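You operate a simulated robot arm through the tools that you are given. There is no shell and no other tool. Be economical: measure what you need, move in short steps, check, and stop when the job is done.

The job below is to be done with a simulated two-armed robot. You get a single attempt, and the scene is never put back.

TASK
Pick up the ring binder marked "plans" from the binder board with one hand, pass it to the other hand and put it on the place by the carton.

Only the result counts: the job must be done as asked and must still hold three seconds after the hand-in. Knocking over, shifting, dropping, spilling or breaking anything else fails it.

THE ROBOT
Two 7-joint arms with two-finger parallel grippers on one trunk, on a base that drives. Base frame: it is fixed to the floor where the robot stands at the start and does not move with it; the origin is under the middle of the robot, x ahead of it, y to its left, z up. Lengths are in mm, angles in rad, forces in N, time in s.
The left shoulder is at the start at [70, 177, 1195], the right one opposite. With the tool pointing down near the work surface each hand reaches from about 100 to 640 mm from the robot's upright axis, wherever it stands, measured 20 degrees to its own side. Places, roughly: place by the carton [-4200, -1300, 800]. Payload 3.43 kg a hand.
The tool frame of a hand sits at the grasp point between the pads (the TCP): z along the fingers, y along the line on which they close. The tips reach 30 mm beyond it. Largest opening 94 mm; finger width 28, thickness 10; the body of the gripper, 50 by 96 mm, starts 55 mm behind the TCP.
Orientation is that of the tool frame in the base frame, as a unit quaternion [w, x, y, z]. With the fingers straight down and closing along the base's y, the tool's x points along the base's -x, its y along +y and its z along -z.

THE INTERFACE
- The arms move only by the tool apply_moves. It takes "left_commands", "right_commands" or both (then of equal length, played together; a hand with none holds still); each is one flat list of numbers, 7 for each row, row after row: the shift along the base's x, y, z in units of 30 mm (1.0 is 30 mm), then the turn, a rotation vector about the base's x, y, z in units of 5 degrees (1.0 is 5 degrees), then the finger opening in mm, from 0 to 94. In form: [tx, ty, tz, ax, ay, az, gripper, tx, ty, tz, ax, ay, az, gripper, ...]. A call has 1 to 20 rows; each row shifts and turns the commanded pose from where the row before left it. A call with a number of a shift or a turn outside -1 to 1 is refused whole. A row lasts 0.2 s, in which the tool goes at most 50 mm and 0.15 rad; a call with a longer step from one row to the next is refused whole, and so is a gripper value outside its range. Where a pose cannot be reached the arm comes as near as it can. A force on the tool above 40 N (or 10 N above the force at the start of the call, whichever is more), or a blocked arm, ends the call early, and 0.2 s more pass. Each finger travels about 153 mm/s and halts on what it meets, pressing with about 42 N; the grip force reading is that of the motor and also rises with nothing between the fingers. The clock runs only during rows and for 0.2 s after the last one: add rows that do not move to give the fingers time. The reply holds the time, the measured pose of the TCP, the force on the tool along the base axes, the opening and the grip force, in the units named above and with some noise, with the torque about the TCP (base axes, N m) and any sound that the robot's microphone picked up, and new pictures: "show" is both (left out), scene, wrist or none (wrist: the cameras of the hands that moved).
- Cameras (640 x 400 px; columns grow to the right, rows downward): "scene" is now at [138.3, -33.9, 1524.4]; the picture's right is [-0.49, -0.87, 0.00], its down [-0.44, 0.25, -0.86] and it looks along [0.75, -0.42, -0.51] (base axes); focal length 264 px, centre (320, 200). "left" rides on the left gripper at [76, -14, -103] in its tool frame; the picture's right is [0.18, 0.98, 0.00], its down [-0.75, 0.14, -0.64] and it looks along [-0.63, 0.12, 0.77] (tool axes); focal length 243 px, centre (320, 200). "right" rides on the right gripper at [76, 14, -103] in its tool frame; the picture's right is [-0.18, 0.98, 0.00], its down [-0.75, -0.14, -0.64] and it looks along [-0.63, -0.12, 0.77] (tool axes); focal length 243 px, centre (320, 200). There is no depth. A picture from a camera that has moved, and an enlarged one, comes with that camera's place and axes in the base frame and with its lens. The place of the scene camera against the robot may be out by one fixed shift of up to 18 mm in any direction.
- move_column(by): slides the trunk up (or, below 0, down) by that many mm; the arms and the scene camera ride with it, the base frame stays. It gives what a move gives, with no picture.
- roll_base(legs): drives the robot by 1 to 6 legs, each [ahead, turn to the left] in mm and rad, along the robot's own axes; the way and the turn of a leg run together, so that a leg with both is an arc; at most 1500 mm and 3.142 rad a leg. The arms and the cameras ride along, it lands a little off, and it stops where it bumps. It gives what a move gives, and a new picture of the scene camera.
- head_to(pan, tilt): turns the head with the scene camera to pan (to the left, within 1.501 rad either way) and tilt (down, from -0.506 to 1.204), counted from straight ahead of the robot. It gives what a move gives, and a new picture of the scene camera.
- zoom(camera, box): a new picture of the part [left, top, right, bottom] of that camera's present view, enlarged. No time passes.
- close_job(): hands the job in; it is judged then, once.

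Go step by step. Nothing tells you exact positions but the pictures and the camera data: compare them with the known pose of the tool, close in by small moves and look again before you grip or let go. The budget is 120 turns and 260 pictures, counting those below and the enlarged ones. Unless the task says otherwise, let go and move clear before handing in, and close with one line.

The tools are called after ">>>" as a command line: name --argument value ..., lists and objects as JSON in quotes. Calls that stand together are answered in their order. apply_moves: Moves the arms, as the interface text tells. Its arguments: {"type":"object","properties":{"left_commands":{"type":"array"},"right_commands":{"type":"array"},"show":{"type":"string","enum":["both","scene","wrist","none"]}},"required":[]} The other tools are called the same way: move_column (by) slides the trunk up or down; roll_base (legs) drives the base; head_to (pan, tilt) turns the head that bears the scene camera; zoom (camera, box) takes an enlarged picture of a part of a camera's view; close_job () hands the job in.

At the start:

```text
time: 0.0
left_tcp_pos: [582.7, -7.8, 1000.4]
left_tcp_rot: [0.001, 0.0, 1.0, 0.0]
left_contact_force: [0.9, 0.5, 0.3]
left_wrist_torque: [0.01, 0.01, 0.02]
left_finger_gap: 93.9
left_finger_force: 0.0
right_tcp_pos: [336.9, -354.1, 999.4]
right_tcp_rot: [-0.001, 0.0, 1.0, 0.001]
right_contact_force: [-0.4, 0.3, 0.2]
right_wrist_torque: [0.02, 0.02, 0.02]
right_finger_gap: 94.0
right_finger_force: 0.1
trunk travel left (down, up): [-775.0, 65.0]
robot x, y, heading: [0.7, -1.8, -0.003]
head pan, tilt: [-0.513, 0.536]
```

scene: 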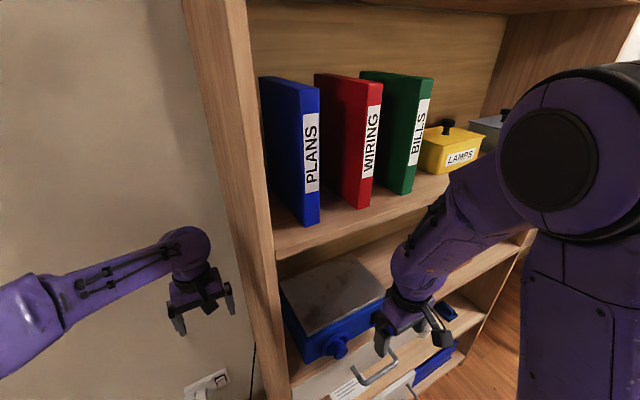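
right: 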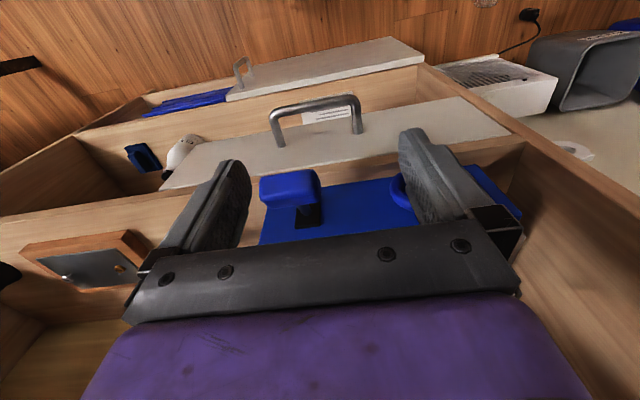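
left: 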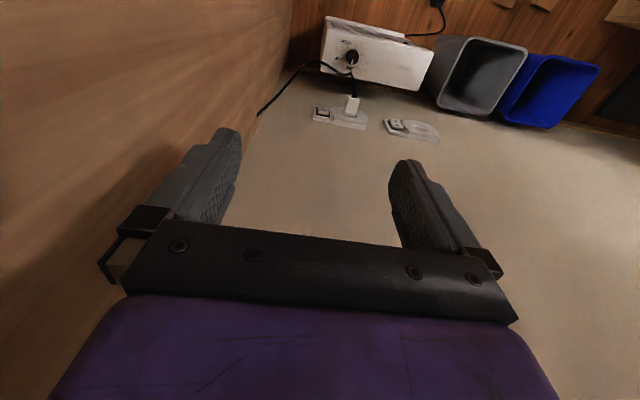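

I see the binders on the upper shelf, with the blue "PLANS" leftmost at about [473, -205, 1250] at the foot of its spine. I'll look closer and find the destination too.

>>> zoom --camera "scene" --box '[230, 40, 470, 270]'

>>> head_to --pan -0.513 --tilt 0.1

```text
1.74 times, centred on (350, 155) of scene
camera zoom: at [138.3, -33.9, 1524.4], right [-0.49, -0.87, 0.0], down [-0.44, 0.25, -0.86], along [0.75, -0.42, -0.51], focal length 460 px, centre (268, 278)
```

zoom: 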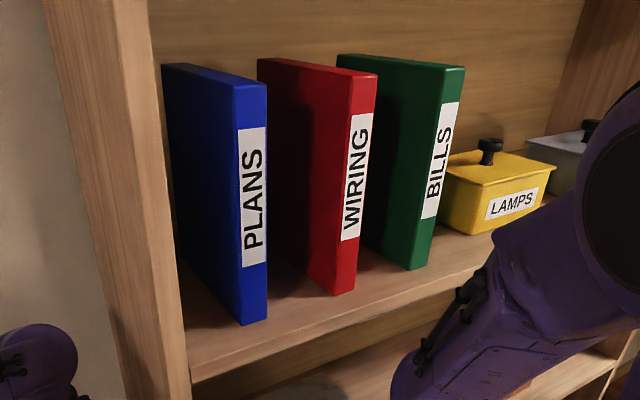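

```text
time: 0.9
left_tcp_pos: [583.4, -8.8, 999.9]
left_tcp_rot: [0.002, 0.0, 1.0, 0.0]
left_contact_force: [-0.1, 1.1, -0.1]
left_wrist_torque: [-0.02, -0.05, 0.01]
left_finger_gap: 94.1
left_finger_force: 0.1
right_tcp_pos: [335.2, -353.8, 999.6]
right_tcp_rot: [0.001, 0.0, 1.0, 0.0]
right_contact_force: [0.3, -0.1, 0.1]
right_wrist_torque: [-0.01, -0.03, 0.01]
right_finger_gap: 93.6
right_finger_force: 0.1
trunk travel left (down, up): [-775.0, 65.0]
robot x, y, heading: [-1.3, -0.0, -0.002]
head pan, tilt: [-0.513, 0.099]
camera scene: at [139.9, -34.9, 1564.7], right [-0.49, -0.87, 0.0], down [-0.09, 0.05, -0.99], along [0.87, -0.49, -0.1], focal length 264 px, centre (320, 200)
```

scene: 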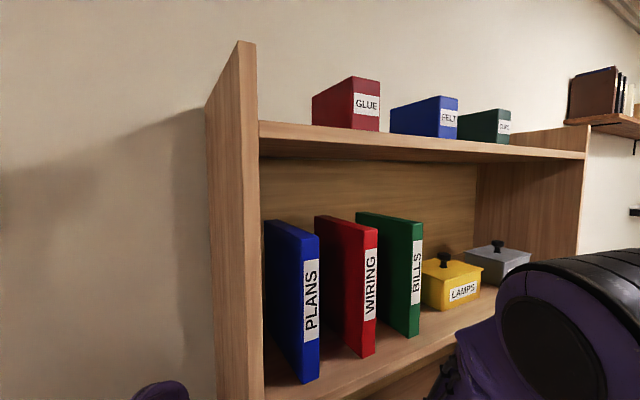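

The plans binder stands at about x 472–638, y −219…−192, z 1250–1472, with free room of about 70 mm either side. I'll back off straight, then bring the right hand level pointing forward.

>>> roll_base --legs '[[-220, 0]]'

```text
time: 2.6
left_tcp_pos: [357.1, -6.5, 999.6]
left_tcp_rot: [0.0, -0.003, 1.0, 0.001]
left_contact_force: [0.1, 0.1, 0.3]
left_wrist_torque: [-0.02, -0.01, 0.01]
left_finger_gap: 93.9
left_finger_force: 0.0
right_tcp_pos: [112.9, -354.1, 999.5]
right_tcp_rot: [-0.001, -0.001, 1.0, 0.0]
right_contact_force: [0.3, 0.6, -0.3]
right_wrist_torque: [0.0, 0.0, -0.03]
right_finger_gap: 94.0
right_finger_force: 0.2
trunk travel left (down, up): [-775.0, 65.0]
robot x, y, heading: [-225.3, -1.5, 0.002]
head pan, tilt: [-0.513, 0.099]
camera scene: at [-84.8, -34.8, 1564.6], right [-0.49, -0.87, 0.0], down [-0.09, 0.05, -0.99], along [0.87, -0.48, -0.1], focal length 264 px, centre (320, 200)
```

scene: 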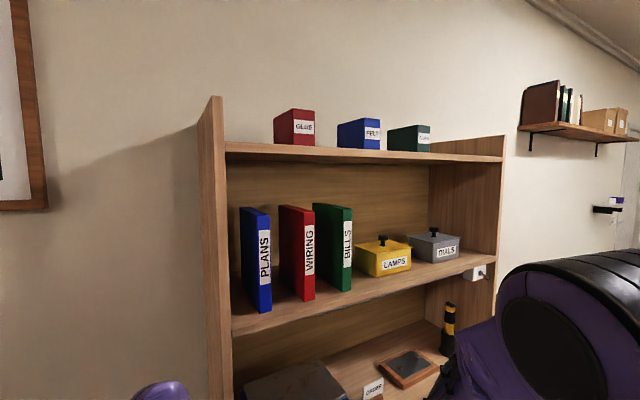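

The triangulation agrees. Now I turn the right hand to point forward and raise it to the spine's height.

>>> apply_moves --right_commands '[0.12, 0.2, 0.68, 0, -1, 0, 94, 0.12, 0.2, 0.68, 0, -1, 0, 94, 0.12, 0.2, 0.68, 0, -1, 0, 94, 0.12, 0.2, 0.68, 0, -1, 0, 94, 0.12, 0.2, 0.68, 0, -1, 0, 94, 0.12, 0.2, 0.68, 0, -1, 0, 94, 0.12, 0.2, 0.68, 0, -1, 0, 94, 0.12, 0.2, 0.68, 0, -1, 0, 94, 0.12, 0.2, 0.68, 0, -1, 0, 94, 0.12, 0.2, 0.68, 0, -1, 0, 94, 0.12, 0.2, 0.68, 0, -1, 0, 94, 0.12, 0.2, 0.68, 0, -1, 0, 94, 0.12, 0.2, 0.68, 0, -1, 0, 94, 0.12, 0.2, 0.68, 0, -1, 0, 94, 0.12, 0.2, 0.68, 0, -1, 0, 94, 0.12, 0.2, 0.68, 0, -1, 0, 94, 0.12, 0.2, 0.68, 0, -1, 0, 94, 0.12, 0.2, 0.68, 0, -1, 0, 94, 0, 0, 0, 0, 0, 0, 94]' --show "both"

```text
time: 6.6
left_tcp_pos: [357.4, -6.5, 1000.0]
left_tcp_rot: [0.001, -0.003, 1.0, 0.0]
left_contact_force: [0.1, 0.4, 0.2]
left_wrist_torque: [-0.01, 0.0, -0.03]
left_finger_gap: 94.0
left_finger_force: 0.1
right_tcp_pos: [250.0, -371.2, 1232.7]
right_tcp_rot: [0.676, 0.005, 0.737, 0.002]
right_contact_force: [0.4, 0.0, 0.5]
right_wrist_torque: [0.0, 0.0, 0.03]
right_finger_gap: 94.2
right_finger_force: 0.0
right hand out of reach, approached as far as the arm can: row 3, 4, 5, 6, 7, 8, 9, 10, 11, 12, 13, 14, 15, 16, 17, 18
trunk travel left (down, up): [-775.0, 65.0]
robot x, y, heading: [-224.1, 2.3, 0.003]
head pan, tilt: [-0.513, 0.099]
camera scene: at [-86.1, -34.7, 1564.7], right [-0.49, -0.87, 0.0], down [-0.09, 0.05, -0.99], along [0.87, -0.48, -0.1], focal length 264 px, centre (320, 200)
camera right: at [139.4, -356.8, 1166.2], right [0.02, 0.98, 0.19], down [-0.58, -0.15, 0.8], along [0.82, -0.13, 0.56], focal length 243 px, centre (320, 200)
```

scene: 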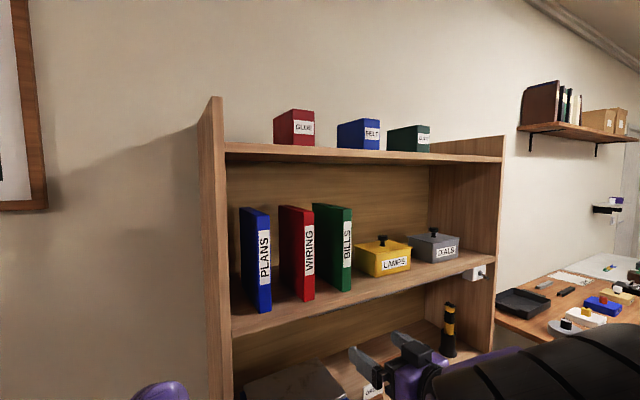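
right: 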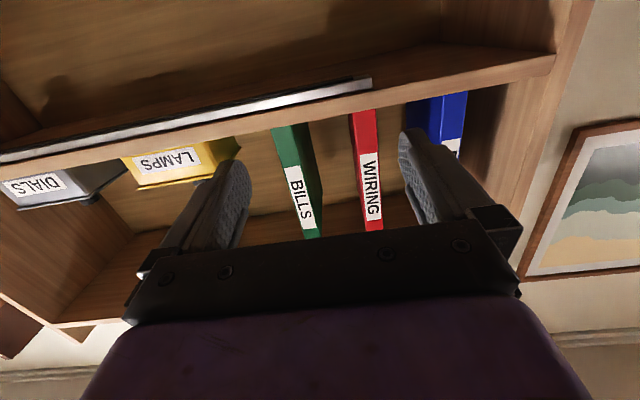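

The hand points forward but stopped short of the asked place. I'll go on in smaller steps, further forward in the robot's frame.

>>> apply_moves --right_commands '[0.5, 0.5, 0.5, 0, 0, 0, 94, 0.5, 0.5, 0.5, 0, 0, 0, 94, 0.5, 0.5, 0.5, 0, 0, 0, 94, 0.5, 0.5, 0.5, 0, 0, 0, 94, 0, 0, 0, 0, 0, 0, 94]' --show "none"

```text
time: 7.8
left_tcp_pos: [356.4, -6.6, 1000.0]
left_tcp_rot: [0.001, -0.003, 1.0, -0.001]
left_contact_force: [-0.7, 0.1, -0.6]
left_wrist_torque: [-0.01, 0.0, 0.01]
left_finger_gap: 93.9
left_finger_force: 0.0
right_tcp_pos: [331.5, -333.9, 1274.2]
right_tcp_rot: [0.676, 0.006, 0.737, 0.004]
right_contact_force: [0.1, 0.0, -0.5]
right_wrist_torque: [0.02, 0.0, 0.03]
right_finger_gap: 94.2
right_finger_force: 0.1
right hand out of reach, approached as far as the arm can: row 1, 2, 3, 4
trunk travel left (down, up): [-775.0, 65.0]
robot x, y, heading: [-227.6, -1.0, 0.005]
head pan, tilt: [-0.513, 0.099]
```

>>> move_column --by 60

>>> apply_moves --right_commands '[0, 0.6, 0.3, 0, 0, 0, 94, 0, 0.6, 0.3, 0, 0, 0, 94, 0, 0.6, 0.3, 0, 0, 0, 94, 0, 0, 0, 0, 0, 0, 94]' --show "both"

```text
time: 8.8
left_tcp_pos: [355.9, -5.6, 1060.1]
left_tcp_rot: [0.0, -0.003, 1.0, 0.0]
left_contact_force: [0.4, -0.8, -0.4]
left_wrist_torque: [-0.02, 0.0, -0.03]
left_finger_gap: 93.9
left_finger_force: 0.2
right_tcp_pos: [333.4, -332.2, 1334.1]
right_tcp_rot: [0.676, 0.005, 0.737, 0.005]
right_contact_force: [0.3, -1.3, 0.2]
right_wrist_torque: [0.0, 0.01, 0.02]
right_finger_gap: 94.2
right_finger_force: 0.0
trunk travel left (down, up): [-835.0, 5.0]
robot x, y, heading: [-226.3, -0.2, 0.004]
head pan, tilt: [-0.513, 0.099]
```

```text
time: 9.8
left_tcp_pos: [356.5, -6.2, 1060.0]
left_tcp_rot: [0.0, -0.003, 1.0, 0.0]
left_contact_force: [0.7, 0.3, -0.6]
left_wrist_torque: [0.01, -0.02, -0.02]
left_finger_gap: 94.1
left_finger_force: 0.0
right_tcp_pos: [361.4, -305.2, 1344.3]
right_tcp_rot: [0.673, 0.006, 0.739, 0.005]
right_contact_force: [0.4, -0.5, -0.2]
right_wrist_torque: [-0.04, 0.0, 0.0]
right_finger_gap: 93.8
right_finger_force: 0.1
right hand out of reach, approached as far as the arm can: row 1, 2, 3
trunk travel left (down, up): [-835.0, 5.0]
robot x, y, heading: [-224.3, -2.7, 0.004]
head pan, tilt: [-0.513, 0.099]
camera scene: at [-86.0, -34.9, 1624.7], right [-0.49, -0.87, 0.0], down [-0.09, 0.05, -0.99], along [0.87, -0.48, -0.1], focal length 264 px, centre (320, 200)
camera right: at [251.7, -290.8, 1277.9], right [0.02, 0.98, 0.2], down [-0.57, -0.15, 0.81], along [0.82, -0.13, 0.56], focal length 243 px, centre (320, 200)
```

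scene: 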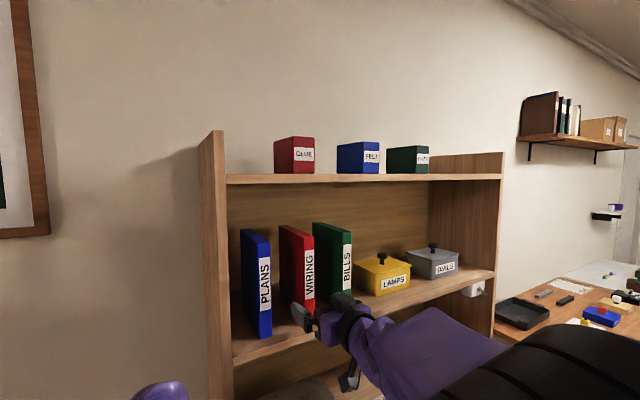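
right: 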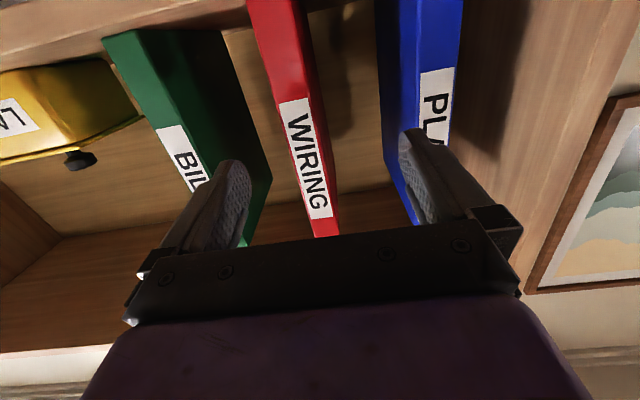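

Lateral motion inwards is at the arm's limit, so I'll shift the whole robot about 100 mm to its left with an S-curve and come straight in again.

>>> roll_base --legs '[[-300, -0.33], [-300, 0.33], [540, 0]]'

>>> apply_moves --right_commands '[0, 0, 0, 0, -1, 0, 94, 0, 0, 0, 0, 0, 0, 94]' --show "wrist"

```text
time: 13.3
left_tcp_pos: [-163.9, 56.7, 1066.3]
left_tcp_rot: [0.005, 0.027, 1.0, 0.0]
left_contact_force: [-1.2, 0.0, 0.8]
left_wrist_torque: [-0.02, -0.05, 0.0]
left_finger_gap: 94.0
left_finger_force: 0.2
right_tcp_pos: [-179.2, -242.7, 1349.6]
right_tcp_rot: [0.678, 0.029, 0.734, -0.011]
right_contact_force: [-0.8, -0.3, 0.4]
right_wrist_torque: [0.0, 0.02, -0.04]
right_finger_gap: 94.3
right_finger_force: 0.1
trunk travel left (down, up): [-835.0, 5.0]
robot x, y, heading: [-738.2, 99.1, -0.066]
head pan, tilt: [-0.513, 0.099]
stopped in leg 2: the robot was blocked; the commanded pose is now the measured one
camera scene: at [-612.3, 54.9, 1626.0], right [-0.55, -0.84, 0.0], down [-0.07, 0.05, -1.0], along [0.83, -0.54, -0.09], focal length 264 px, centre (320, 200)
```

scene: 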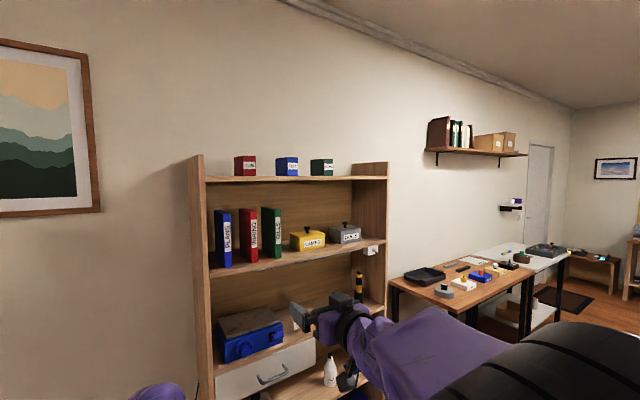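

```text
time: 13.9
left_tcp_pos: [-161.0, 55.4, 1063.9]
left_tcp_rot: [0.002, 0.026, 1.0, 0.0]
left_contact_force: [-0.3, 0.3, 0.7]
left_wrist_torque: [0.03, -0.04, 0.03]
left_finger_gap: 93.8
left_finger_force: 0.1
right_tcp_pos: [-178.7, -259.4, 1375.0]
right_tcp_rot: [0.703, 0.034, 0.71, -0.004]
right_contact_force: [-0.8, -0.3, 0.0]
right_wrist_torque: [-0.02, 0.05, 0.04]
right_finger_gap: 94.1
right_finger_force: 0.0
right hand out of reach, approached as far as the arm can: row 1
trunk travel left (down, up): [-835.0, 5.0]
robot x, y, heading: [-738.0, 101.1, -0.063]
head pan, tilt: [-0.513, 0.099]
camera right: at [-281.9, -237.5, 1300.1], right [0.05, 0.97, 0.23], down [-0.64, -0.14, 0.75], along [0.77, -0.18, 0.62], focal length 243 px, centre (320, 200)
```

right: 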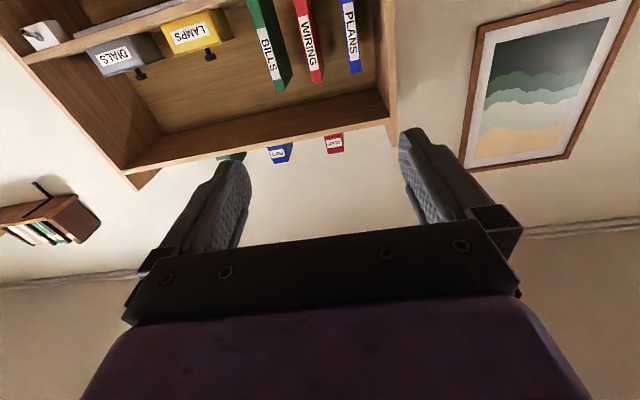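

The base was stopped by something behind it, so I'll move ahead away from that at once and straighten up, then look behind before ever backing up again.

>>> roll_base --legs '[[60, 0.13], [250, 0.0], [100, -0.065]]'

>>> head_to --pan 1.5 --tilt 0.5

>>> head_to --pan -1.5 --tilt 0.5

```text
time: 17.1
left_tcp_pos: [231.6, 113.9, 1070.0]
left_tcp_rot: [0.008, -0.005, 1.0, 0.0]
left_contact_force: [0.0, -0.2, 1.0]
left_wrist_torque: [0.01, -0.01, -0.01]
left_finger_gap: 93.8
left_finger_force: 0.0
right_tcp_pos: [231.1, -196.3, 1383.7]
right_tcp_rot: [0.708, 0.007, 0.705, 0.023]
right_contact_force: [-1.0, -0.2, 1.9]
right_wrist_torque: [0.0, 0.07, -0.08]
right_finger_gap: 93.9
right_finger_force: 0.0
trunk travel left (down, up): [-835.0, 5.0]
robot x, y, heading: [-337.1, 114.8, -0.001]
head pan, tilt: [-0.513, 0.099]
camera scene: at [-213.9, 83.3, 1626.5], right [-0.49, -0.87, -0.01], down [-0.07, 0.05, -1.0], along [0.87, -0.49, -0.09], focal length 264 px, centre (320, 200)
```

scene: 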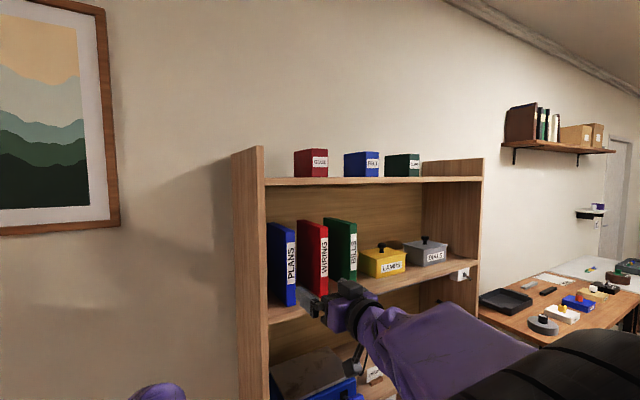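

```text
time: 19.0
left_tcp_pos: [243.6, 112.6, 1063.0]
left_tcp_rot: [0.003, -0.006, 1.0, 0.0]
left_contact_force: [-0.4, 0.3, 0.7]
left_wrist_torque: [-0.01, 0.01, 0.01]
left_finger_gap: 94.2
left_finger_force: 0.0
right_tcp_pos: [245.8, -200.2, 1375.3]
right_tcp_rot: [0.704, 0.01, 0.71, 0.025]
right_contact_force: [-0.2, 0.4, 0.7]
right_wrist_torque: [-0.05, -0.03, -0.01]
right_finger_gap: 94.0
right_finger_force: 0.0
trunk travel left (down, up): [-835.0, 5.0]
robot x, y, heading: [-335.7, 119.3, -0.001]
head pan, tilt: [1.499, 0.499]
camera scene: at [-269.1, 218.0, 1587.7], right [1.0, -0.07, 0.0], down [-0.03, -0.48, -0.88], along [0.06, 0.88, -0.48], focal length 264 px, centre (320, 200)
```

scene: 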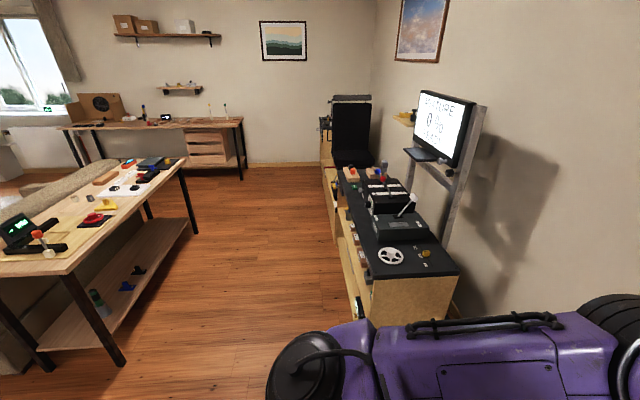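

```text
time: 21.6
left_tcp_pos: [243.5, 113.3, 1062.3]
left_tcp_rot: [0.002, -0.006, 1.0, 0.0]
left_contact_force: [-1.2, -0.2, -0.4]
left_wrist_torque: [-0.02, -0.01, 0.0]
left_finger_gap: 94.0
left_finger_force: 0.0
right_tcp_pos: [245.2, -199.6, 1375.1]
right_tcp_rot: [0.704, 0.008, 0.71, 0.025]
right_contact_force: [0.0, -0.5, 0.0]
right_wrist_torque: [-0.03, 0.01, 0.02]
right_finger_gap: 94.0
right_finger_force: 0.1
trunk travel left (down, up): [-835.0, 5.0]
robot x, y, heading: [-335.6, 115.5, 0.002]
head pan, tilt: [-1.499, 0.499]
camera scene: at [-268.8, 36.4, 1587.7], right [-1.0, -0.07, 0.0], down [-0.03, 0.48, -0.88], along [0.06, -0.88, -0.48], focal length 264 px, centre (320, 200)
```

scene: 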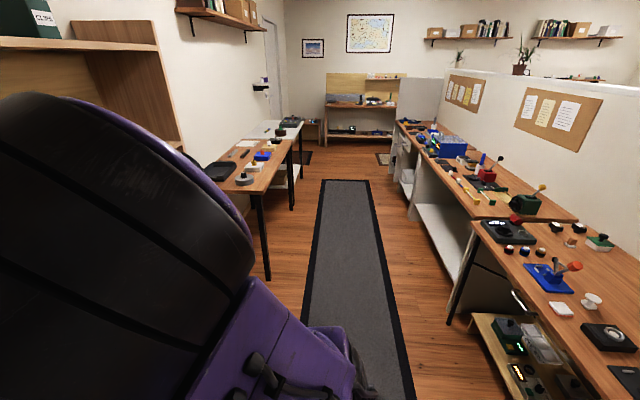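

We probably touched the table row behind; I'll keep clear of it from now on. The hand is well aligned (TCP y −200), so I drive 150 mm ahead and check with the wrist camera.

>>> roll_base --legs '[[140, 0]]'

>>> head_to --pan -0.4 --tilt 0.4

>>> zoom --camera "right" --box '[0, 0, 640, 400]'

```text
time: 22.9
left_tcp_pos: [384.6, 113.9, 1063.4]
left_tcp_rot: [0.004, -0.007, 1.0, 0.0]
left_contact_force: [-0.2, -0.3, -0.1]
left_wrist_torque: [0.02, 0.0, 0.04]
left_finger_gap: 93.7
left_finger_force: 0.1
right_tcp_pos: [386.1, -198.5, 1377.1]
right_tcp_rot: [0.705, 0.008, 0.709, 0.024]
right_contact_force: [-0.6, -0.4, 0.2]
right_wrist_torque: [0.01, 0.04, -0.02]
right_finger_gap: 94.0
right_finger_force: 0.1
trunk travel left (down, up): [-835.0, 5.0]
robot x, y, heading: [-191.9, 114.4, 0.001]
head pan, tilt: [-1.499, 0.499]
camera scene: at [-129.6, 36.7, 1587.8], right [-1.0, -0.07, 0.0], down [-0.03, 0.48, -0.88], along [0.07, -0.88, -0.48], focal length 264 px, centre (320, 200)
```

scene: 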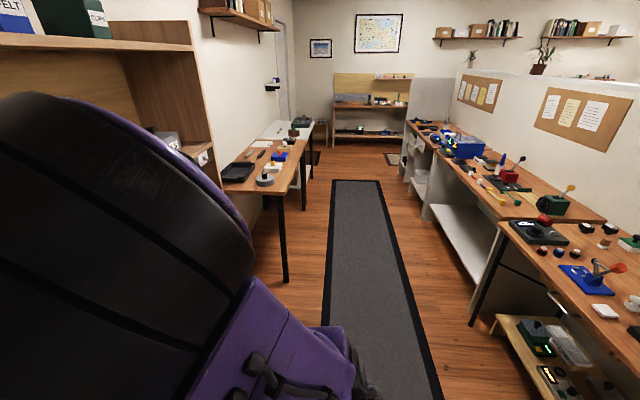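

```text
time: 24.3
left_tcp_pos: [387.8, 113.3, 1062.9]
left_tcp_rot: [0.003, -0.007, 1.0, 0.0]
left_contact_force: [0.1, -0.5, 0.8]
left_wrist_torque: [-0.02, -0.03, 0.0]
left_finger_gap: 93.9
left_finger_force: 0.0
right_tcp_pos: [388.6, -197.2, 1375.6]
right_tcp_rot: [0.704, 0.008, 0.71, 0.027]
right_contact_force: [0.2, -0.1, -0.6]
right_wrist_torque: [-0.02, 0.01, -0.01]
right_finger_gap: 93.8
right_finger_force: 0.1
trunk travel left (down, up): [-835.0, 5.0]
robot x, y, heading: [-194.6, 114.7, 0.003]
head pan, tilt: [-0.4, 0.4]
camera scene: at [-47.5, 91.5, 1596.8], right [-0.39, -0.92, 0.0], down [-0.36, 0.15, -0.92], along [0.85, -0.36, -0.39], focal length 264 px, centre (320, 200)
```

scene: 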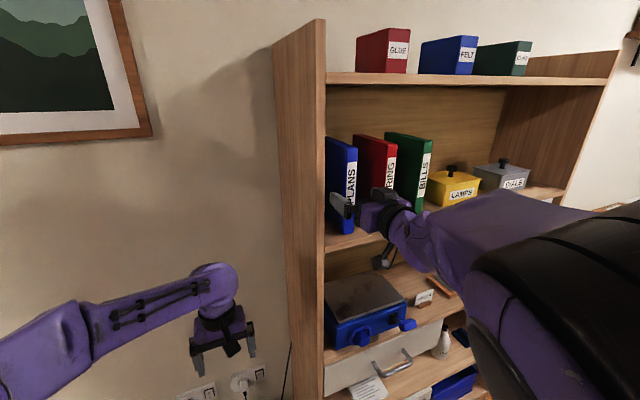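

```text
1.00 times, centred on (320, 200) of right
camera zoom: at [284.4, -183.6, 1301.3], right [-0.02, 0.97, 0.23], down [-0.63, -0.19, 0.75], along [0.77, -0.13, 0.62], focal length 243 px, centre (320, 200)
```

zoom: 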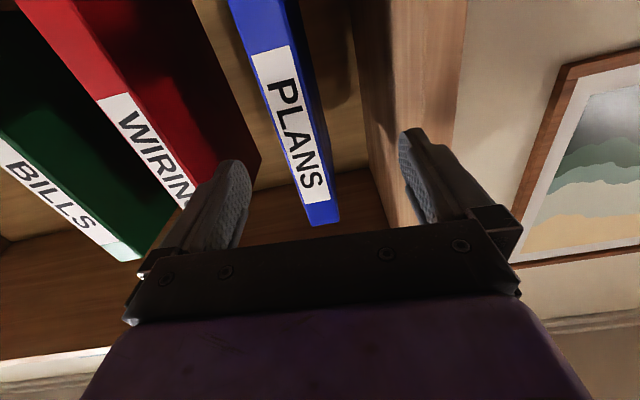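

By the wrist camera (more trustworthy), the spine spans y ≈ −233…−201, middle −217, so I shift 19 mm right, straighten the yaw and advance halfway.

>>> apply_moves --right_commands '[0, -0.33, 0, 0, 0, -0.15, 94, 0, -0.33, 0, 0, 0, -0.15, 94, 0.5, 0, 0, 0, 0, 0, 94, 0.5, 0, 0, 0, 0, 0, 94, 0.5, 0, 0, 0, 0, 0, 94, 0, 0, 0, 0, 0, 0, 94]' --show "both"

```text
time: 25.7
left_tcp_pos: [385.5, 115.7, 1063.7]
left_tcp_rot: [0.002, -0.006, 1.0, -0.001]
left_contact_force: [0.2, -0.5, -1.0]
left_wrist_torque: [0.01, 0.0, -0.01]
left_finger_gap: 93.9
left_finger_force: 0.0
right_tcp_pos: [433.8, -215.3, 1375.0]
right_tcp_rot: [0.704, 0.017, 0.71, 0.016]
right_contact_force: [-0.1, 0.1, -0.3]
right_wrist_torque: [-0.01, 0.02, -0.03]
right_finger_gap: 93.9
right_finger_force: 0.0
trunk travel left (down, up): [-835.0, 5.0]
robot x, y, heading: [-193.2, 118.4, 0.001]
head pan, tilt: [-0.4, 0.4]
camera scene: at [-47.8, 92.4, 1596.8], right [-0.39, -0.92, 0.0], down [-0.36, 0.15, -0.92], along [0.85, -0.36, -0.39], focal length 264 px, centre (320, 200)
camera right: at [330.0, -199.0, 1301.0], right [0.0, 0.97, 0.23], down [-0.64, -0.18, 0.75], along [0.77, -0.15, 0.62], focal length 243 px, centre (320, 200)
```

scene: 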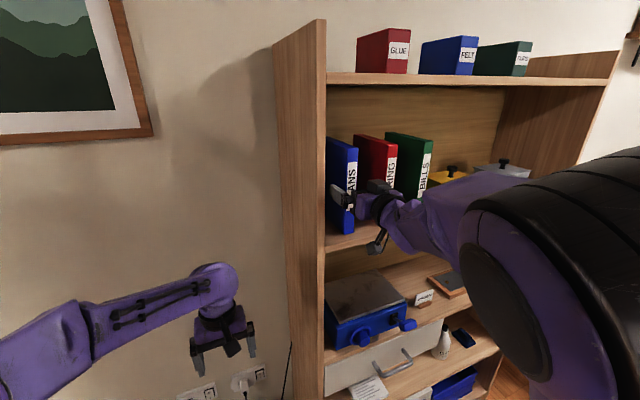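
right: 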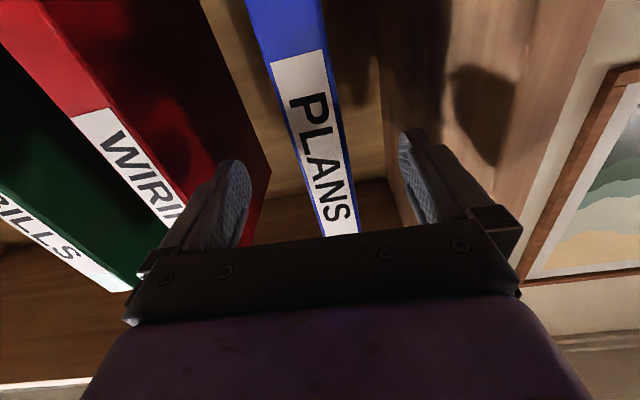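

The spine centre checks out at y ≈ −217. Advancing 75 mm so the fingers straddle the spine.

>>> apply_moves --right_commands '[0.5, 0, 0, 0, 0, 0, 94, 0.5, 0, 0, 0, 0, 0, 94, 0.5, 0, 0, 0, 0, 0, 94, 0.5, 0, 0, 0, 0, 0, 94, 0.5, 0, 0, 0, 0, 0, 94, 0, 0, 0, 0, 0, 0, 94]' --show "both"

```text
time: 27.1
left_tcp_pos: [385.4, 114.6, 1062.2]
left_tcp_rot: [0.003, -0.007, 1.0, 0.0]
left_contact_force: [-0.3, 0.0, 0.2]
left_wrist_torque: [-0.01, 0.0, 0.0]
left_finger_gap: 94.2
left_finger_force: 0.0
right_tcp_pos: [507.9, -218.0, 1377.2]
right_tcp_rot: [0.704, 0.018, 0.709, 0.016]
right_contact_force: [-0.9, -0.2, 0.8]
right_wrist_torque: [-0.04, 0.03, -0.01]
right_finger_gap: 93.8
right_finger_force: 0.0
trunk travel left (down, up): [-835.0, 5.0]
robot x, y, heading: [-193.7, 115.4, 0.002]
head pan, tilt: [-0.4, 0.4]
camera scene: at [-48.4, 91.5, 1596.9], right [-0.39, -0.92, 0.0], down [-0.36, 0.15, -0.92], along [0.85, -0.36, -0.39], focal length 264 px, centre (320, 200)
camera right: at [404.3, -200.3, 1301.9], right [0.0, 0.97, 0.23], down [-0.64, -0.18, 0.75], along [0.77, -0.15, 0.62], focal length 243 px, centre (320, 200)
```

scene: 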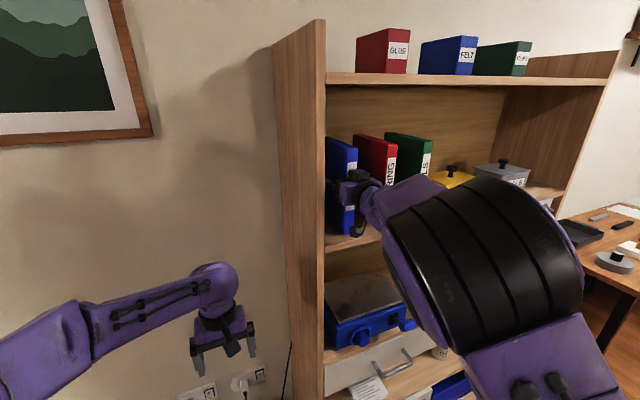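
right: 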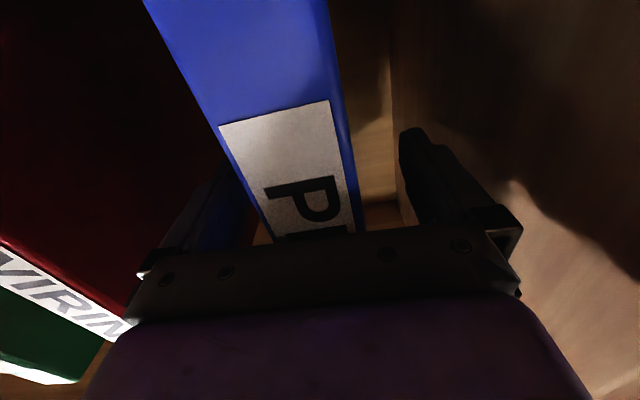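

The fingers straddle the spine with the TCP about 40–50 mm deep. Closing the grip.

>>> apply_moves --right_commands '[0, 0, 0, 0, 0, 0, 60, 0, 0, 0, 0, 0, 0, 45, 0, 0, 0, 0, 0, 0, 38, 0, 0, 0, 0, 0, 0, 20, 0, 0, 0, 0, 0, 0, 10, 0, 0, 0, 0, 0, 0, 0, 0, 0, 0, 0, 0, 0, 0]' --show "wrist"

```text
time: 28.7
left_tcp_pos: [386.0, 113.1, 1061.2]
left_tcp_rot: [0.003, -0.006, 1.0, -0.001]
left_contact_force: [-0.2, 0.0, -0.4]
left_wrist_torque: [0.02, 0.02, 0.01]
left_finger_gap: 94.2
left_finger_force: 0.0
right_tcp_pos: [509.3, -218.6, 1376.6]
right_tcp_rot: [0.704, 0.019, 0.709, 0.017]
right_contact_force: [0.6, -2.4, 1.9]
right_wrist_torque: [-0.31, 0.12, 0.08]
right_finger_gap: 34.2
right_finger_force: 42.3
trunk travel left (down, up): [-835.0, 5.0]
robot x, y, heading: [-194.9, 119.2, -0.004]
head pan, tilt: [-0.4, 0.4]
camera right: at [404.5, -200.8, 1301.9], right [0.0, 0.97, 0.23], down [-0.64, -0.18, 0.75], along [0.77, -0.15, 0.62], focal length 243 px, centre (320, 200)
```

right: 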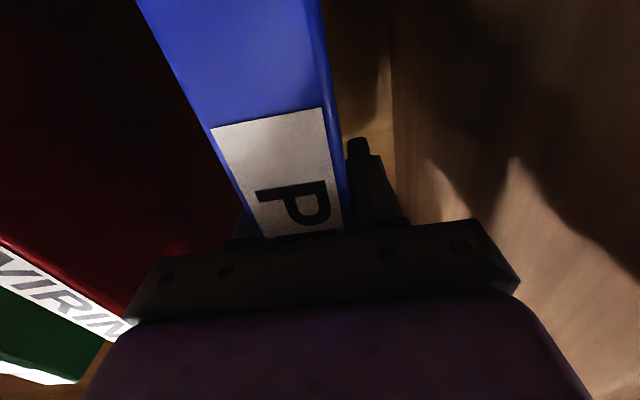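

Gripped: 34 mm wide. Lift 30 mm and check the load.

>>> apply_moves --right_commands '[0, 0, 0.25, 0, 0, 0, 0, 0, 0, 0.25, 0, 0, 0, 0, 0, 0, 0.25, 0, 0, 0, 0, 0, 0, 0.25, 0, 0, 0, 0, 0, 0, 0, 0, 0, 0, 0]' --show "both"

```text
time: 29.9
left_tcp_pos: [387.5, 113.6, 1061.9]
left_tcp_rot: [0.003, -0.008, 1.0, 0.0]
left_contact_force: [0.3, 0.4, -0.2]
left_wrist_torque: [0.0, 0.01, 0.0]
left_finger_gap: 94.1
left_finger_force: 0.0
right_tcp_pos: [508.5, -217.0, 1406.9]
right_tcp_rot: [0.704, 0.018, 0.71, 0.016]
right_contact_force: [0.3, -0.5, -2.5]
right_wrist_torque: [0.03, 0.09, -0.02]
right_finger_gap: 34.1
right_finger_force: 42.1
trunk travel left (down, up): [-835.0, 5.0]
robot x, y, heading: [-192.6, 117.0, -0.001]
head pan, tilt: [-0.4, 0.4]
camera scene: at [-47.0, 91.2, 1596.7], right [-0.39, -0.92, 0.0], down [-0.36, 0.15, -0.92], along [0.85, -0.36, -0.39], focal length 264 px, centre (320, 200)
camera right: at [405.0, -200.6, 1331.5], right [0.0, 0.97, 0.23], down [-0.64, -0.18, 0.75], along [0.77, -0.15, 0.62], focal length 243 px, centre (320, 200)
```

scene: 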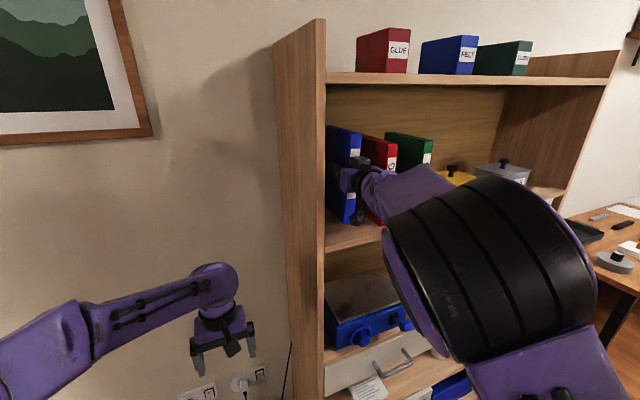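
right: 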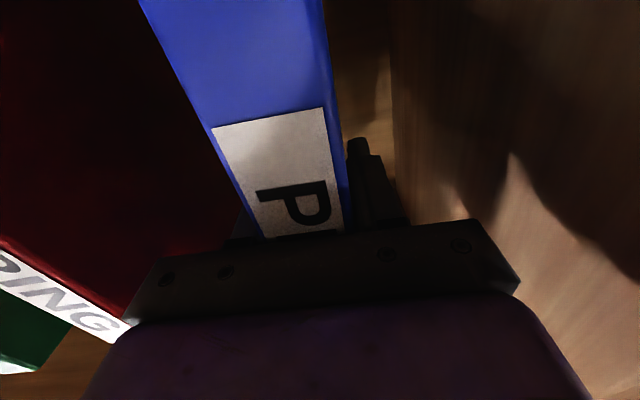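

The binder is light (about 0.25 kg) and firmly held. Backing straight out 280 mm (well short of where I was blocked).

>>> roll_base --legs '[[-290, 0]]'

```text
time: 31.8
left_tcp_pos: [106.0, 116.4, 1061.3]
left_tcp_rot: [0.001, -0.011, 1.0, -0.001]
left_contact_force: [0.0, 0.3, 0.0]
left_wrist_torque: [0.04, 0.02, 0.01]
left_finger_gap: 93.8
left_finger_force: 0.0
right_tcp_pos: [231.4, -214.0, 1404.1]
right_tcp_rot: [0.703, 0.015, 0.71, 0.02]
right_contact_force: [0.2, -0.3, -3.4]
right_wrist_torque: [0.01, 0.07, 0.01]
right_finger_gap: 33.8
right_finger_force: 42.4
trunk travel left (down, up): [-835.0, 5.0]
robot x, y, heading: [-478.3, 117.1, 0.013]
head pan, tilt: [-0.4, 0.4]
camera scene: at [-326.4, 90.5, 1596.5], right [-0.38, -0.93, 0.0], down [-0.36, 0.15, -0.92], along [0.85, -0.35, -0.39], focal length 264 px, centre (320, 200)
```

scene: 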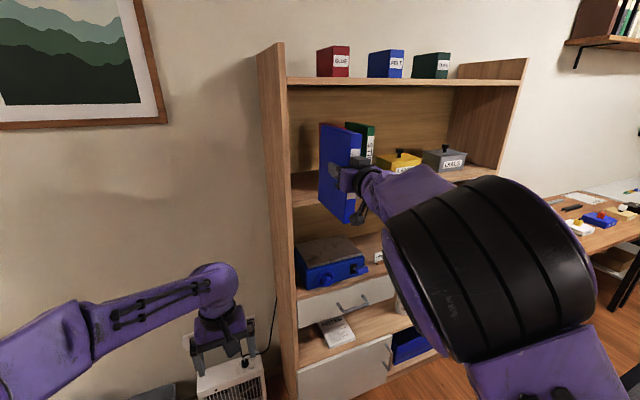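

Binder is out of the shelf. For the handover I'll bring the binder lower and inward with the right hand, yawed left, and take it at the top edge with the left hand pointing down; first the left hand moves up and aside.

>>> apply_moves --left_commands '[-0.1, 0.7, 0.5, 0, 0, 0, 94, -0.1, 0.7, 0.5, 0, 0, 0, 94, -0.1, 0.7, 0.5, 0, 0, 0, 94, -0.1, 0.7, 0.5, 0, 0, 0, 94, -0.1, 0.7, 0.5, 0, 0, 0, 94, -0.1, 0.7, 0.5, 0, 0, 0, 94, -0.1, 0.7, 0.5, 0, 0, 0, 94, -0.1, 0.7, 0.5, 0, 0, 0, 94, -0.1, 0.7, 0.5, 0, 0, 0, 94, -0.1, 0.7, 0.5, 0, 0, 0, 94, -0.1, 0.7, 0.5, 0, 0, 0, 94, 0, 0, 0, 0, 0, 0, 94]' --show "none"

>>> apply_moves --right_commands '[-0.5, 0, -0.7, 0, 0, 0, 0, -0.5, 0, -0.7, 0, 0, 0, 0, -0.5, 0, -0.7, 0, 0, 0, 0, -0.5, 0, -0.7, 0, 0, 0, 0, -0.5, 0.1, -0.7, 0, 0, 0.6, 0, -0.5, 0.1, -0.7, 0, 0, 0.6, 0, -0.5, 0.1, -0.7, 0, 0, 0.6, 0, -0.5, 0.1, -0.7, 0, 0, 0.6, 0, 0, 0, 0, 0, 0, 0, 0]' --show "scene"

```text
time: 34.4
left_tcp_pos: [73.6, 347.3, 1227.6]
left_tcp_rot: [0.002, -0.012, 1.0, -0.001]
left_contact_force: [-0.1, -0.3, 0.1]
left_wrist_torque: [-0.01, 0.02, -0.05]
left_finger_gap: 94.1
left_finger_force: 0.0
right_tcp_pos: [229.7, -212.7, 1406.4]
right_tcp_rot: [0.704, 0.015, 0.71, 0.021]
right_contact_force: [-0.2, -0.8, -3.4]
right_wrist_torque: [0.01, 0.08, 0.02]
right_finger_gap: 34.0
right_finger_force: 42.3
trunk travel left (down, up): [-835.0, 5.0]
robot x, y, heading: [-473.6, 117.0, 0.006]
head pan, tilt: [-0.4, 0.4]
```

```text
time: 36.4
left_tcp_pos: [73.5, 348.1, 1226.9]
left_tcp_rot: [0.004, -0.012, 1.0, 0.0]
left_contact_force: [-0.6, 0.8, 0.5]
left_wrist_torque: [0.02, 0.03, -0.02]
left_finger_gap: 94.0
left_finger_force: 0.0
right_tcp_pos: [149.9, -202.4, 1292.1]
right_tcp_rot: [0.698, -0.059, 0.707, 0.093]
right_contact_force: [0.1, 0.8, -4.0]
right_wrist_torque: [0.0, 0.11, 0.0]
right_finger_gap: 33.8
right_finger_force: 42.4
right hand out of reach, approached as far as the arm can: row 2, 3, 4
trunk travel left (down, up): [-835.0, 5.0]
robot x, y, heading: [-477.6, 116.8, 0.005]
head pan, tilt: [-0.4, 0.4]
camera scene: at [-328.9, 90.6, 1596.7], right [-0.38, -0.93, 0.0], down [-0.36, 0.15, -0.92], along [0.85, -0.35, -0.39], focal length 264 px, centre (320, 200)
```

scene: 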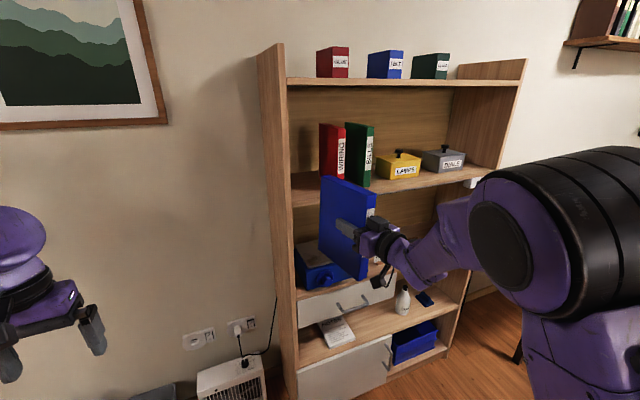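

Yawing left makes inward motion reachable. I continue with more yaw, inward and down.

>>> apply_moves --right_commands '[-0.3, 0.4, -0.5, 0, 0, 0.8, 0, -0.3, 0.4, -0.5, 0, 0, 0.8, 0, -0.3, 0.4, -0.5, 0, 0, 0.8, 0, -0.3, 0.4, -0.5, 0, 0, 0.8, 0, -0.3, 0.4, -0.5, 0, 0, 0.8, 0, -0.3, 0.4, -0.5, 0, 0, 0.8, 0, -0.3, 0.4, -0.5, 0, 0, 0.8, 0, -0.3, 0.4, -0.5, 0, 0, 0.8, 0, 0, 0, 0, 0, 0, 0, 0]' --show "scene"

```text
time: 38.4
left_tcp_pos: [72.8, 347.5, 1227.1]
left_tcp_rot: [0.003, -0.012, 1.0, -0.001]
left_contact_force: [0.1, -0.4, 0.4]
left_wrist_torque: [0.02, 0.01, 0.01]
left_finger_gap: 94.0
left_finger_force: 0.2
right_tcp_pos: [79.8, -106.6, 1172.2]
right_tcp_rot: [0.645, -0.252, 0.664, 0.282]
right_contact_force: [0.8, -0.3, -2.5]
right_wrist_torque: [-0.08, 0.1, 0.01]
right_finger_gap: 34.0
right_finger_force: 42.0
trunk travel left (down, up): [-835.0, 5.0]
robot x, y, heading: [-477.8, 115.7, 0.01]
head pan, tilt: [-0.4, 0.4]
camera scene: at [-329.1, 91.2, 1596.8], right [-0.38, -0.93, 0.0], down [-0.36, 0.15, -0.92], along [0.85, -0.35, -0.39], focal length 264 px, centre (320, 200)
```

scene: 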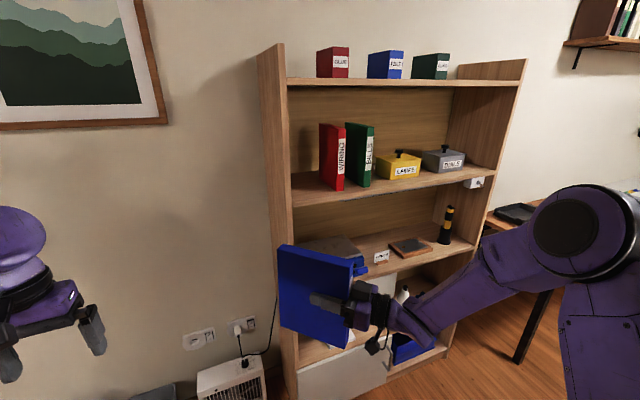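

Good pose, binder at 45°. I bring it closer to the robot's centre so that the left hand can reach its top edge.

>>> apply_moves --right_commands '[-0.6, 0.4, 0, 0, 0, 0.6, 0, -0.6, 0.4, 0, 0, 0, 0.6, 0, -0.6, 0.4, 0, 0, 0, 0.6, 0, -0.6, 0.4, 0, 0, 0, 0.6, 0, -0.6, 0.4, 0, 0, 0, 0.6, 0, -0.6, 0.4, 0, 0, 0, 0.6, 0, 0, 0, 0, 0, 0, 0, 0]' --show "none"

>>> head_to --pan -0.1 --tilt 0.75

```text
time: 40.0
left_tcp_pos: [73.0, 348.1, 1227.4]
left_tcp_rot: [0.003, -0.011, 1.0, 0.0]
left_contact_force: [-0.3, 0.3, 0.6]
left_wrist_torque: [0.0, -0.03, 0.02]
left_finger_gap: 94.4
left_finger_force: 0.1
right_tcp_pos: [-29.1, -34.8, 1174.0]
right_tcp_rot: [0.594, -0.353, 0.616, 0.379]
right_contact_force: [0.4, 0.6, -3.7]
right_wrist_torque: [-0.12, 0.05, -0.01]
right_finger_gap: 34.2
right_finger_force: 41.9
trunk travel left (down, up): [-835.0, 5.0]
robot x, y, heading: [-474.3, 112.1, 0.011]
head pan, tilt: [-0.4, 0.4]
```

```text
time: 40.9
left_tcp_pos: [73.0, 347.2, 1226.6]
left_tcp_rot: [0.003, -0.011, 1.0, 0.0]
left_contact_force: [0.2, -0.7, -0.6]
left_wrist_torque: [-0.03, 0.0, 0.04]
left_finger_gap: 94.2
left_finger_force: 0.0
right_tcp_pos: [-28.1, -35.8, 1172.7]
right_tcp_rot: [0.593, -0.353, 0.616, 0.38]
right_contact_force: [0.3, 0.6, -2.7]
right_wrist_torque: [-0.09, 0.0, 0.01]
right_finger_gap: 34.1
right_finger_force: 42.1
trunk travel left (down, up): [-835.0, 5.0]
robot x, y, heading: [-473.4, 116.3, 0.015]
head pan, tilt: [-0.099, 0.75]
camera scene: at [-332.3, 118.5, 1565.7], right [-0.09, -1.0, 0.0], down [-0.68, 0.06, -0.73], along [0.73, -0.07, -0.68], focal length 264 px, centre (320, 200)
```

scene: 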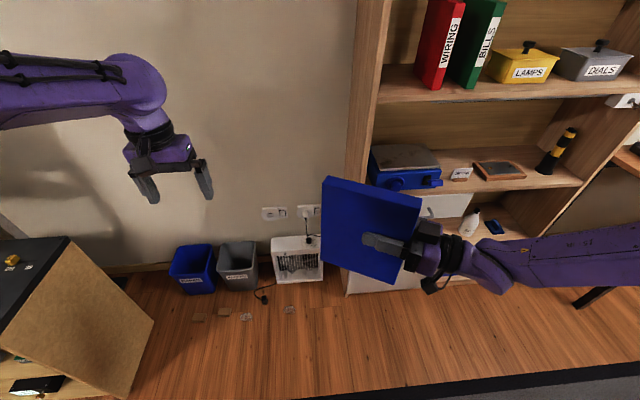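

The right hand holds the binder at (−28, −36, 1173) yawed 62°. Now the left hand rises, yaws to match and comes over the binder's top edge.

>>> apply_moves --left_commands '[-0.18, -0.6, 0.7, 0, 0, 0.96, 94, -0.18, -0.6, 0.7, 0, 0, 0.96, 94, -0.18, -0.6, 0.7, 0, 0, 0.96, 94, -0.18, -0.6, 0.7, 0, 0, 0.96, 94, -0.18, -0.6, 0.6, 0, 0, 0.96, 94, -0.18, -0.6, 0.6, 0, 0, 0.96, 94, -0.18, -0.9, 0, 0, 0, 0.96, 94, -0.18, -0.9, 0, 0, 0, 0.96, 94, -0.18, -0.9, 0, 0, 0, 0.96, 94, -0.18, -0.9, 0, 0, 0, 0.96, 94, -0.18, -0.9, 0, 0, 0, 0.96, 94, -0.18, -0.9, 0, 0, 0, 0.96, 94, -0.18, -0.9, 0, 0, 0, 0.96, 94, 0, 0, 0, 0, 0, 0, 94]' --show "both"

```text
time: 44.1
left_tcp_pos: [8.9, 70.7, 1374.8]
left_tcp_rot: [-0.009, -0.54, 0.841, -0.032]
left_contact_force: [0.2, 0.2, -0.4]
left_wrist_torque: [0.0, 0.04, 0.02]
left_finger_gap: 94.1
left_finger_force: 0.0
right_tcp_pos: [-29.9, -34.8, 1172.9]
right_tcp_rot: [0.593, -0.352, 0.617, 0.379]
right_contact_force: [-0.5, 1.4, -3.6]
right_wrist_torque: [-0.11, 0.05, -0.03]
right_finger_gap: 34.0
right_finger_force: 42.3
trunk travel left (down, up): [-835.0, 5.0]
robot x, y, heading: [-475.6, 115.7, 0.011]
head pan, tilt: [-0.099, 0.75]
stopped in row 14 (left hand): the arm was blocked; the commanded pose is now the measured one
camera scene: at [-332.5, 119.1, 1565.7], right [-0.09, -1.0, 0.0], down [-0.68, 0.06, -0.73], along [0.73, -0.06, -0.68], focal length 264 px, centre (320, 200)
camera left: at [-9.6, 2.2, 1480.5], right [-0.97, 0.24, -0.03], down [0.17, 0.78, 0.6], along [0.17, 0.57, -0.8], focal length 243 px, centre (320, 200)
```

scene: 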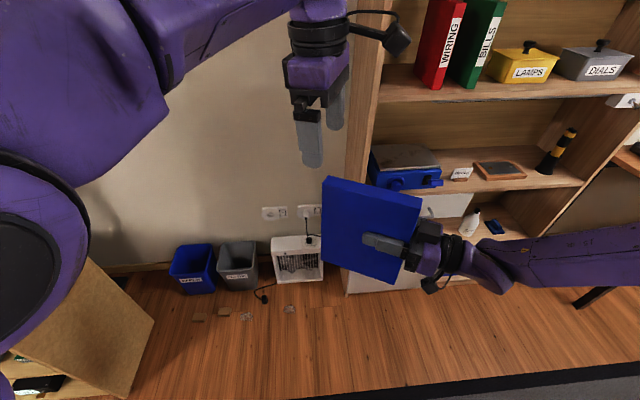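
left: 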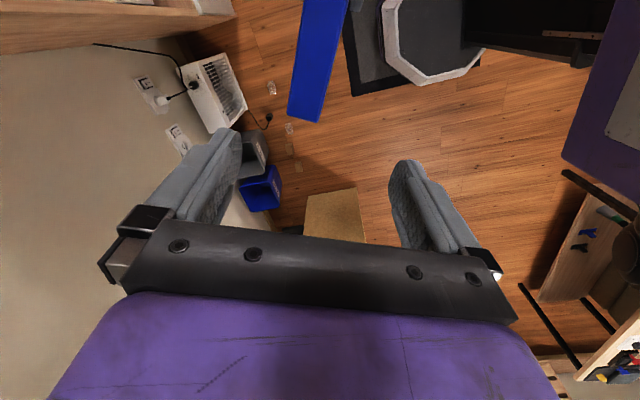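

The left arm is near a limit high up, so I lower the right hand 120 mm and then let the left hand come in lower.

>>> apply_moves --right_commands '[0, 0, -0.8, 0, 0, 0, 0, 0, 0, -0.8, 0, 0, 0, 0, 0, 0, -0.8, 0, 0, 0, 0, 0, 0, -0.8, 0, 0, 0, 0, 0, 0, -0.8, 0, 0, 0, 0, 0, 0, 0, 0, 0, 0, 0]' --left_commands '[0, 0, 0, 0, 0, 0, 94, 0, 0, 0, 0, 0, 0, 94, 0, 0, 0, 0, 0, 0, 94, 0, 0, -0.8, 0, 0, 0, 94, 0, 0, -0.8, 0, 0, 0, 94, 0, 0, 0, 0, 0, 0, 94]' --show "none"

>>> apply_moves --left_commands '[0, 0, -0.8, 0, 0, 0, 94, 0, -0.3, -0.7, 0, 0, 0, 94, 0, -0.4, 0, 0, 0, 0, 94, 0, -0.4, 0, 0, 0, 0, 94, 0, -0.4, 0, 0, 0, 0, 94, 0, 0, 0, 0, 0, 0, 94]' --show "both"

```text
time: 45.5
left_tcp_pos: [7.6, 69.1, 1323.9]
left_tcp_rot: [-0.01, -0.541, 0.841, -0.032]
left_contact_force: [0.8, 0.2, -0.3]
left_wrist_torque: [0.01, 0.04, 0.01]
left_finger_gap: 93.9
left_finger_force: 0.0
right_tcp_pos: [-29.6, -34.0, 1053.1]
right_tcp_rot: [0.594, -0.352, 0.616, 0.379]
right_contact_force: [-0.1, -0.1, -3.0]
right_wrist_torque: [-0.07, 0.06, 0.02]
right_finger_gap: 34.2
right_finger_force: 42.3
trunk travel left (down, up): [-835.0, 5.0]
robot x, y, heading: [-474.4, 116.4, 0.011]
head pan, tilt: [-0.099, 0.75]
```

```text
time: 47.1
left_tcp_pos: [18.9, 40.6, 1312.3]
left_tcp_rot: [-0.019, -0.552, 0.831, -0.065]
left_contact_force: [0.2, 0.4, 0.4]
left_wrist_torque: [0.0, -0.01, 0.02]
left_finger_gap: 94.2
left_finger_force: 0.1
right_tcp_pos: [-28.9, -34.5, 1052.5]
right_tcp_rot: [0.593, -0.352, 0.617, 0.379]
right_contact_force: [-0.6, 0.0, -3.8]
right_wrist_torque: [-0.08, 0.05, -0.03]
right_finger_gap: 34.2
right_finger_force: 41.8
trunk travel left (down, up): [-835.0, 5.0]
robot x, y, heading: [-477.6, 116.1, 0.012]
head pan, tilt: [-0.099, 0.75]
stopped in row 6 (left hand): the arm was blocked; the commanded pose is now the measured one
camera scene: at [-332.3, 118.8, 1565.7], right [-0.09, -1.0, 0.0], down [-0.68, 0.06, -0.73], along [0.73, -0.06, -0.68], focal length 264 px, centre (320, 200)
camera left: at [-0.7, -21.1, 1422.9], right [-0.98, 0.21, -0.07], down [0.14, 0.83, 0.54], along [0.17, 0.52, -0.84], focal length 243 px, centre (320, 200)
```

scene: 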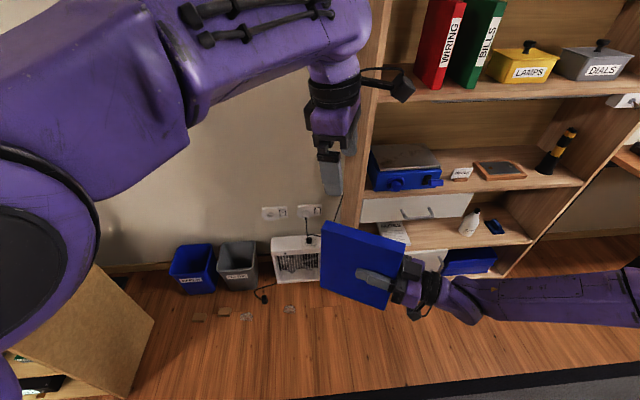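
left: 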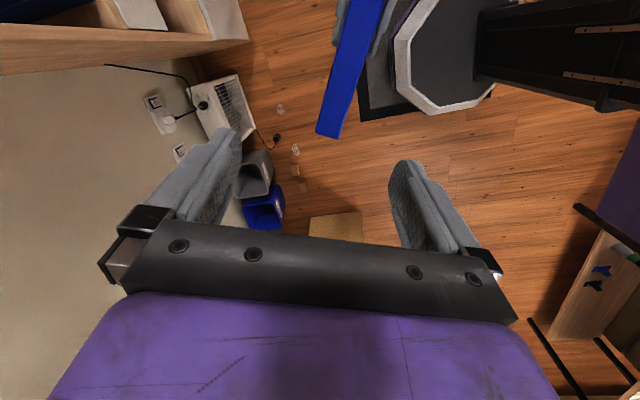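

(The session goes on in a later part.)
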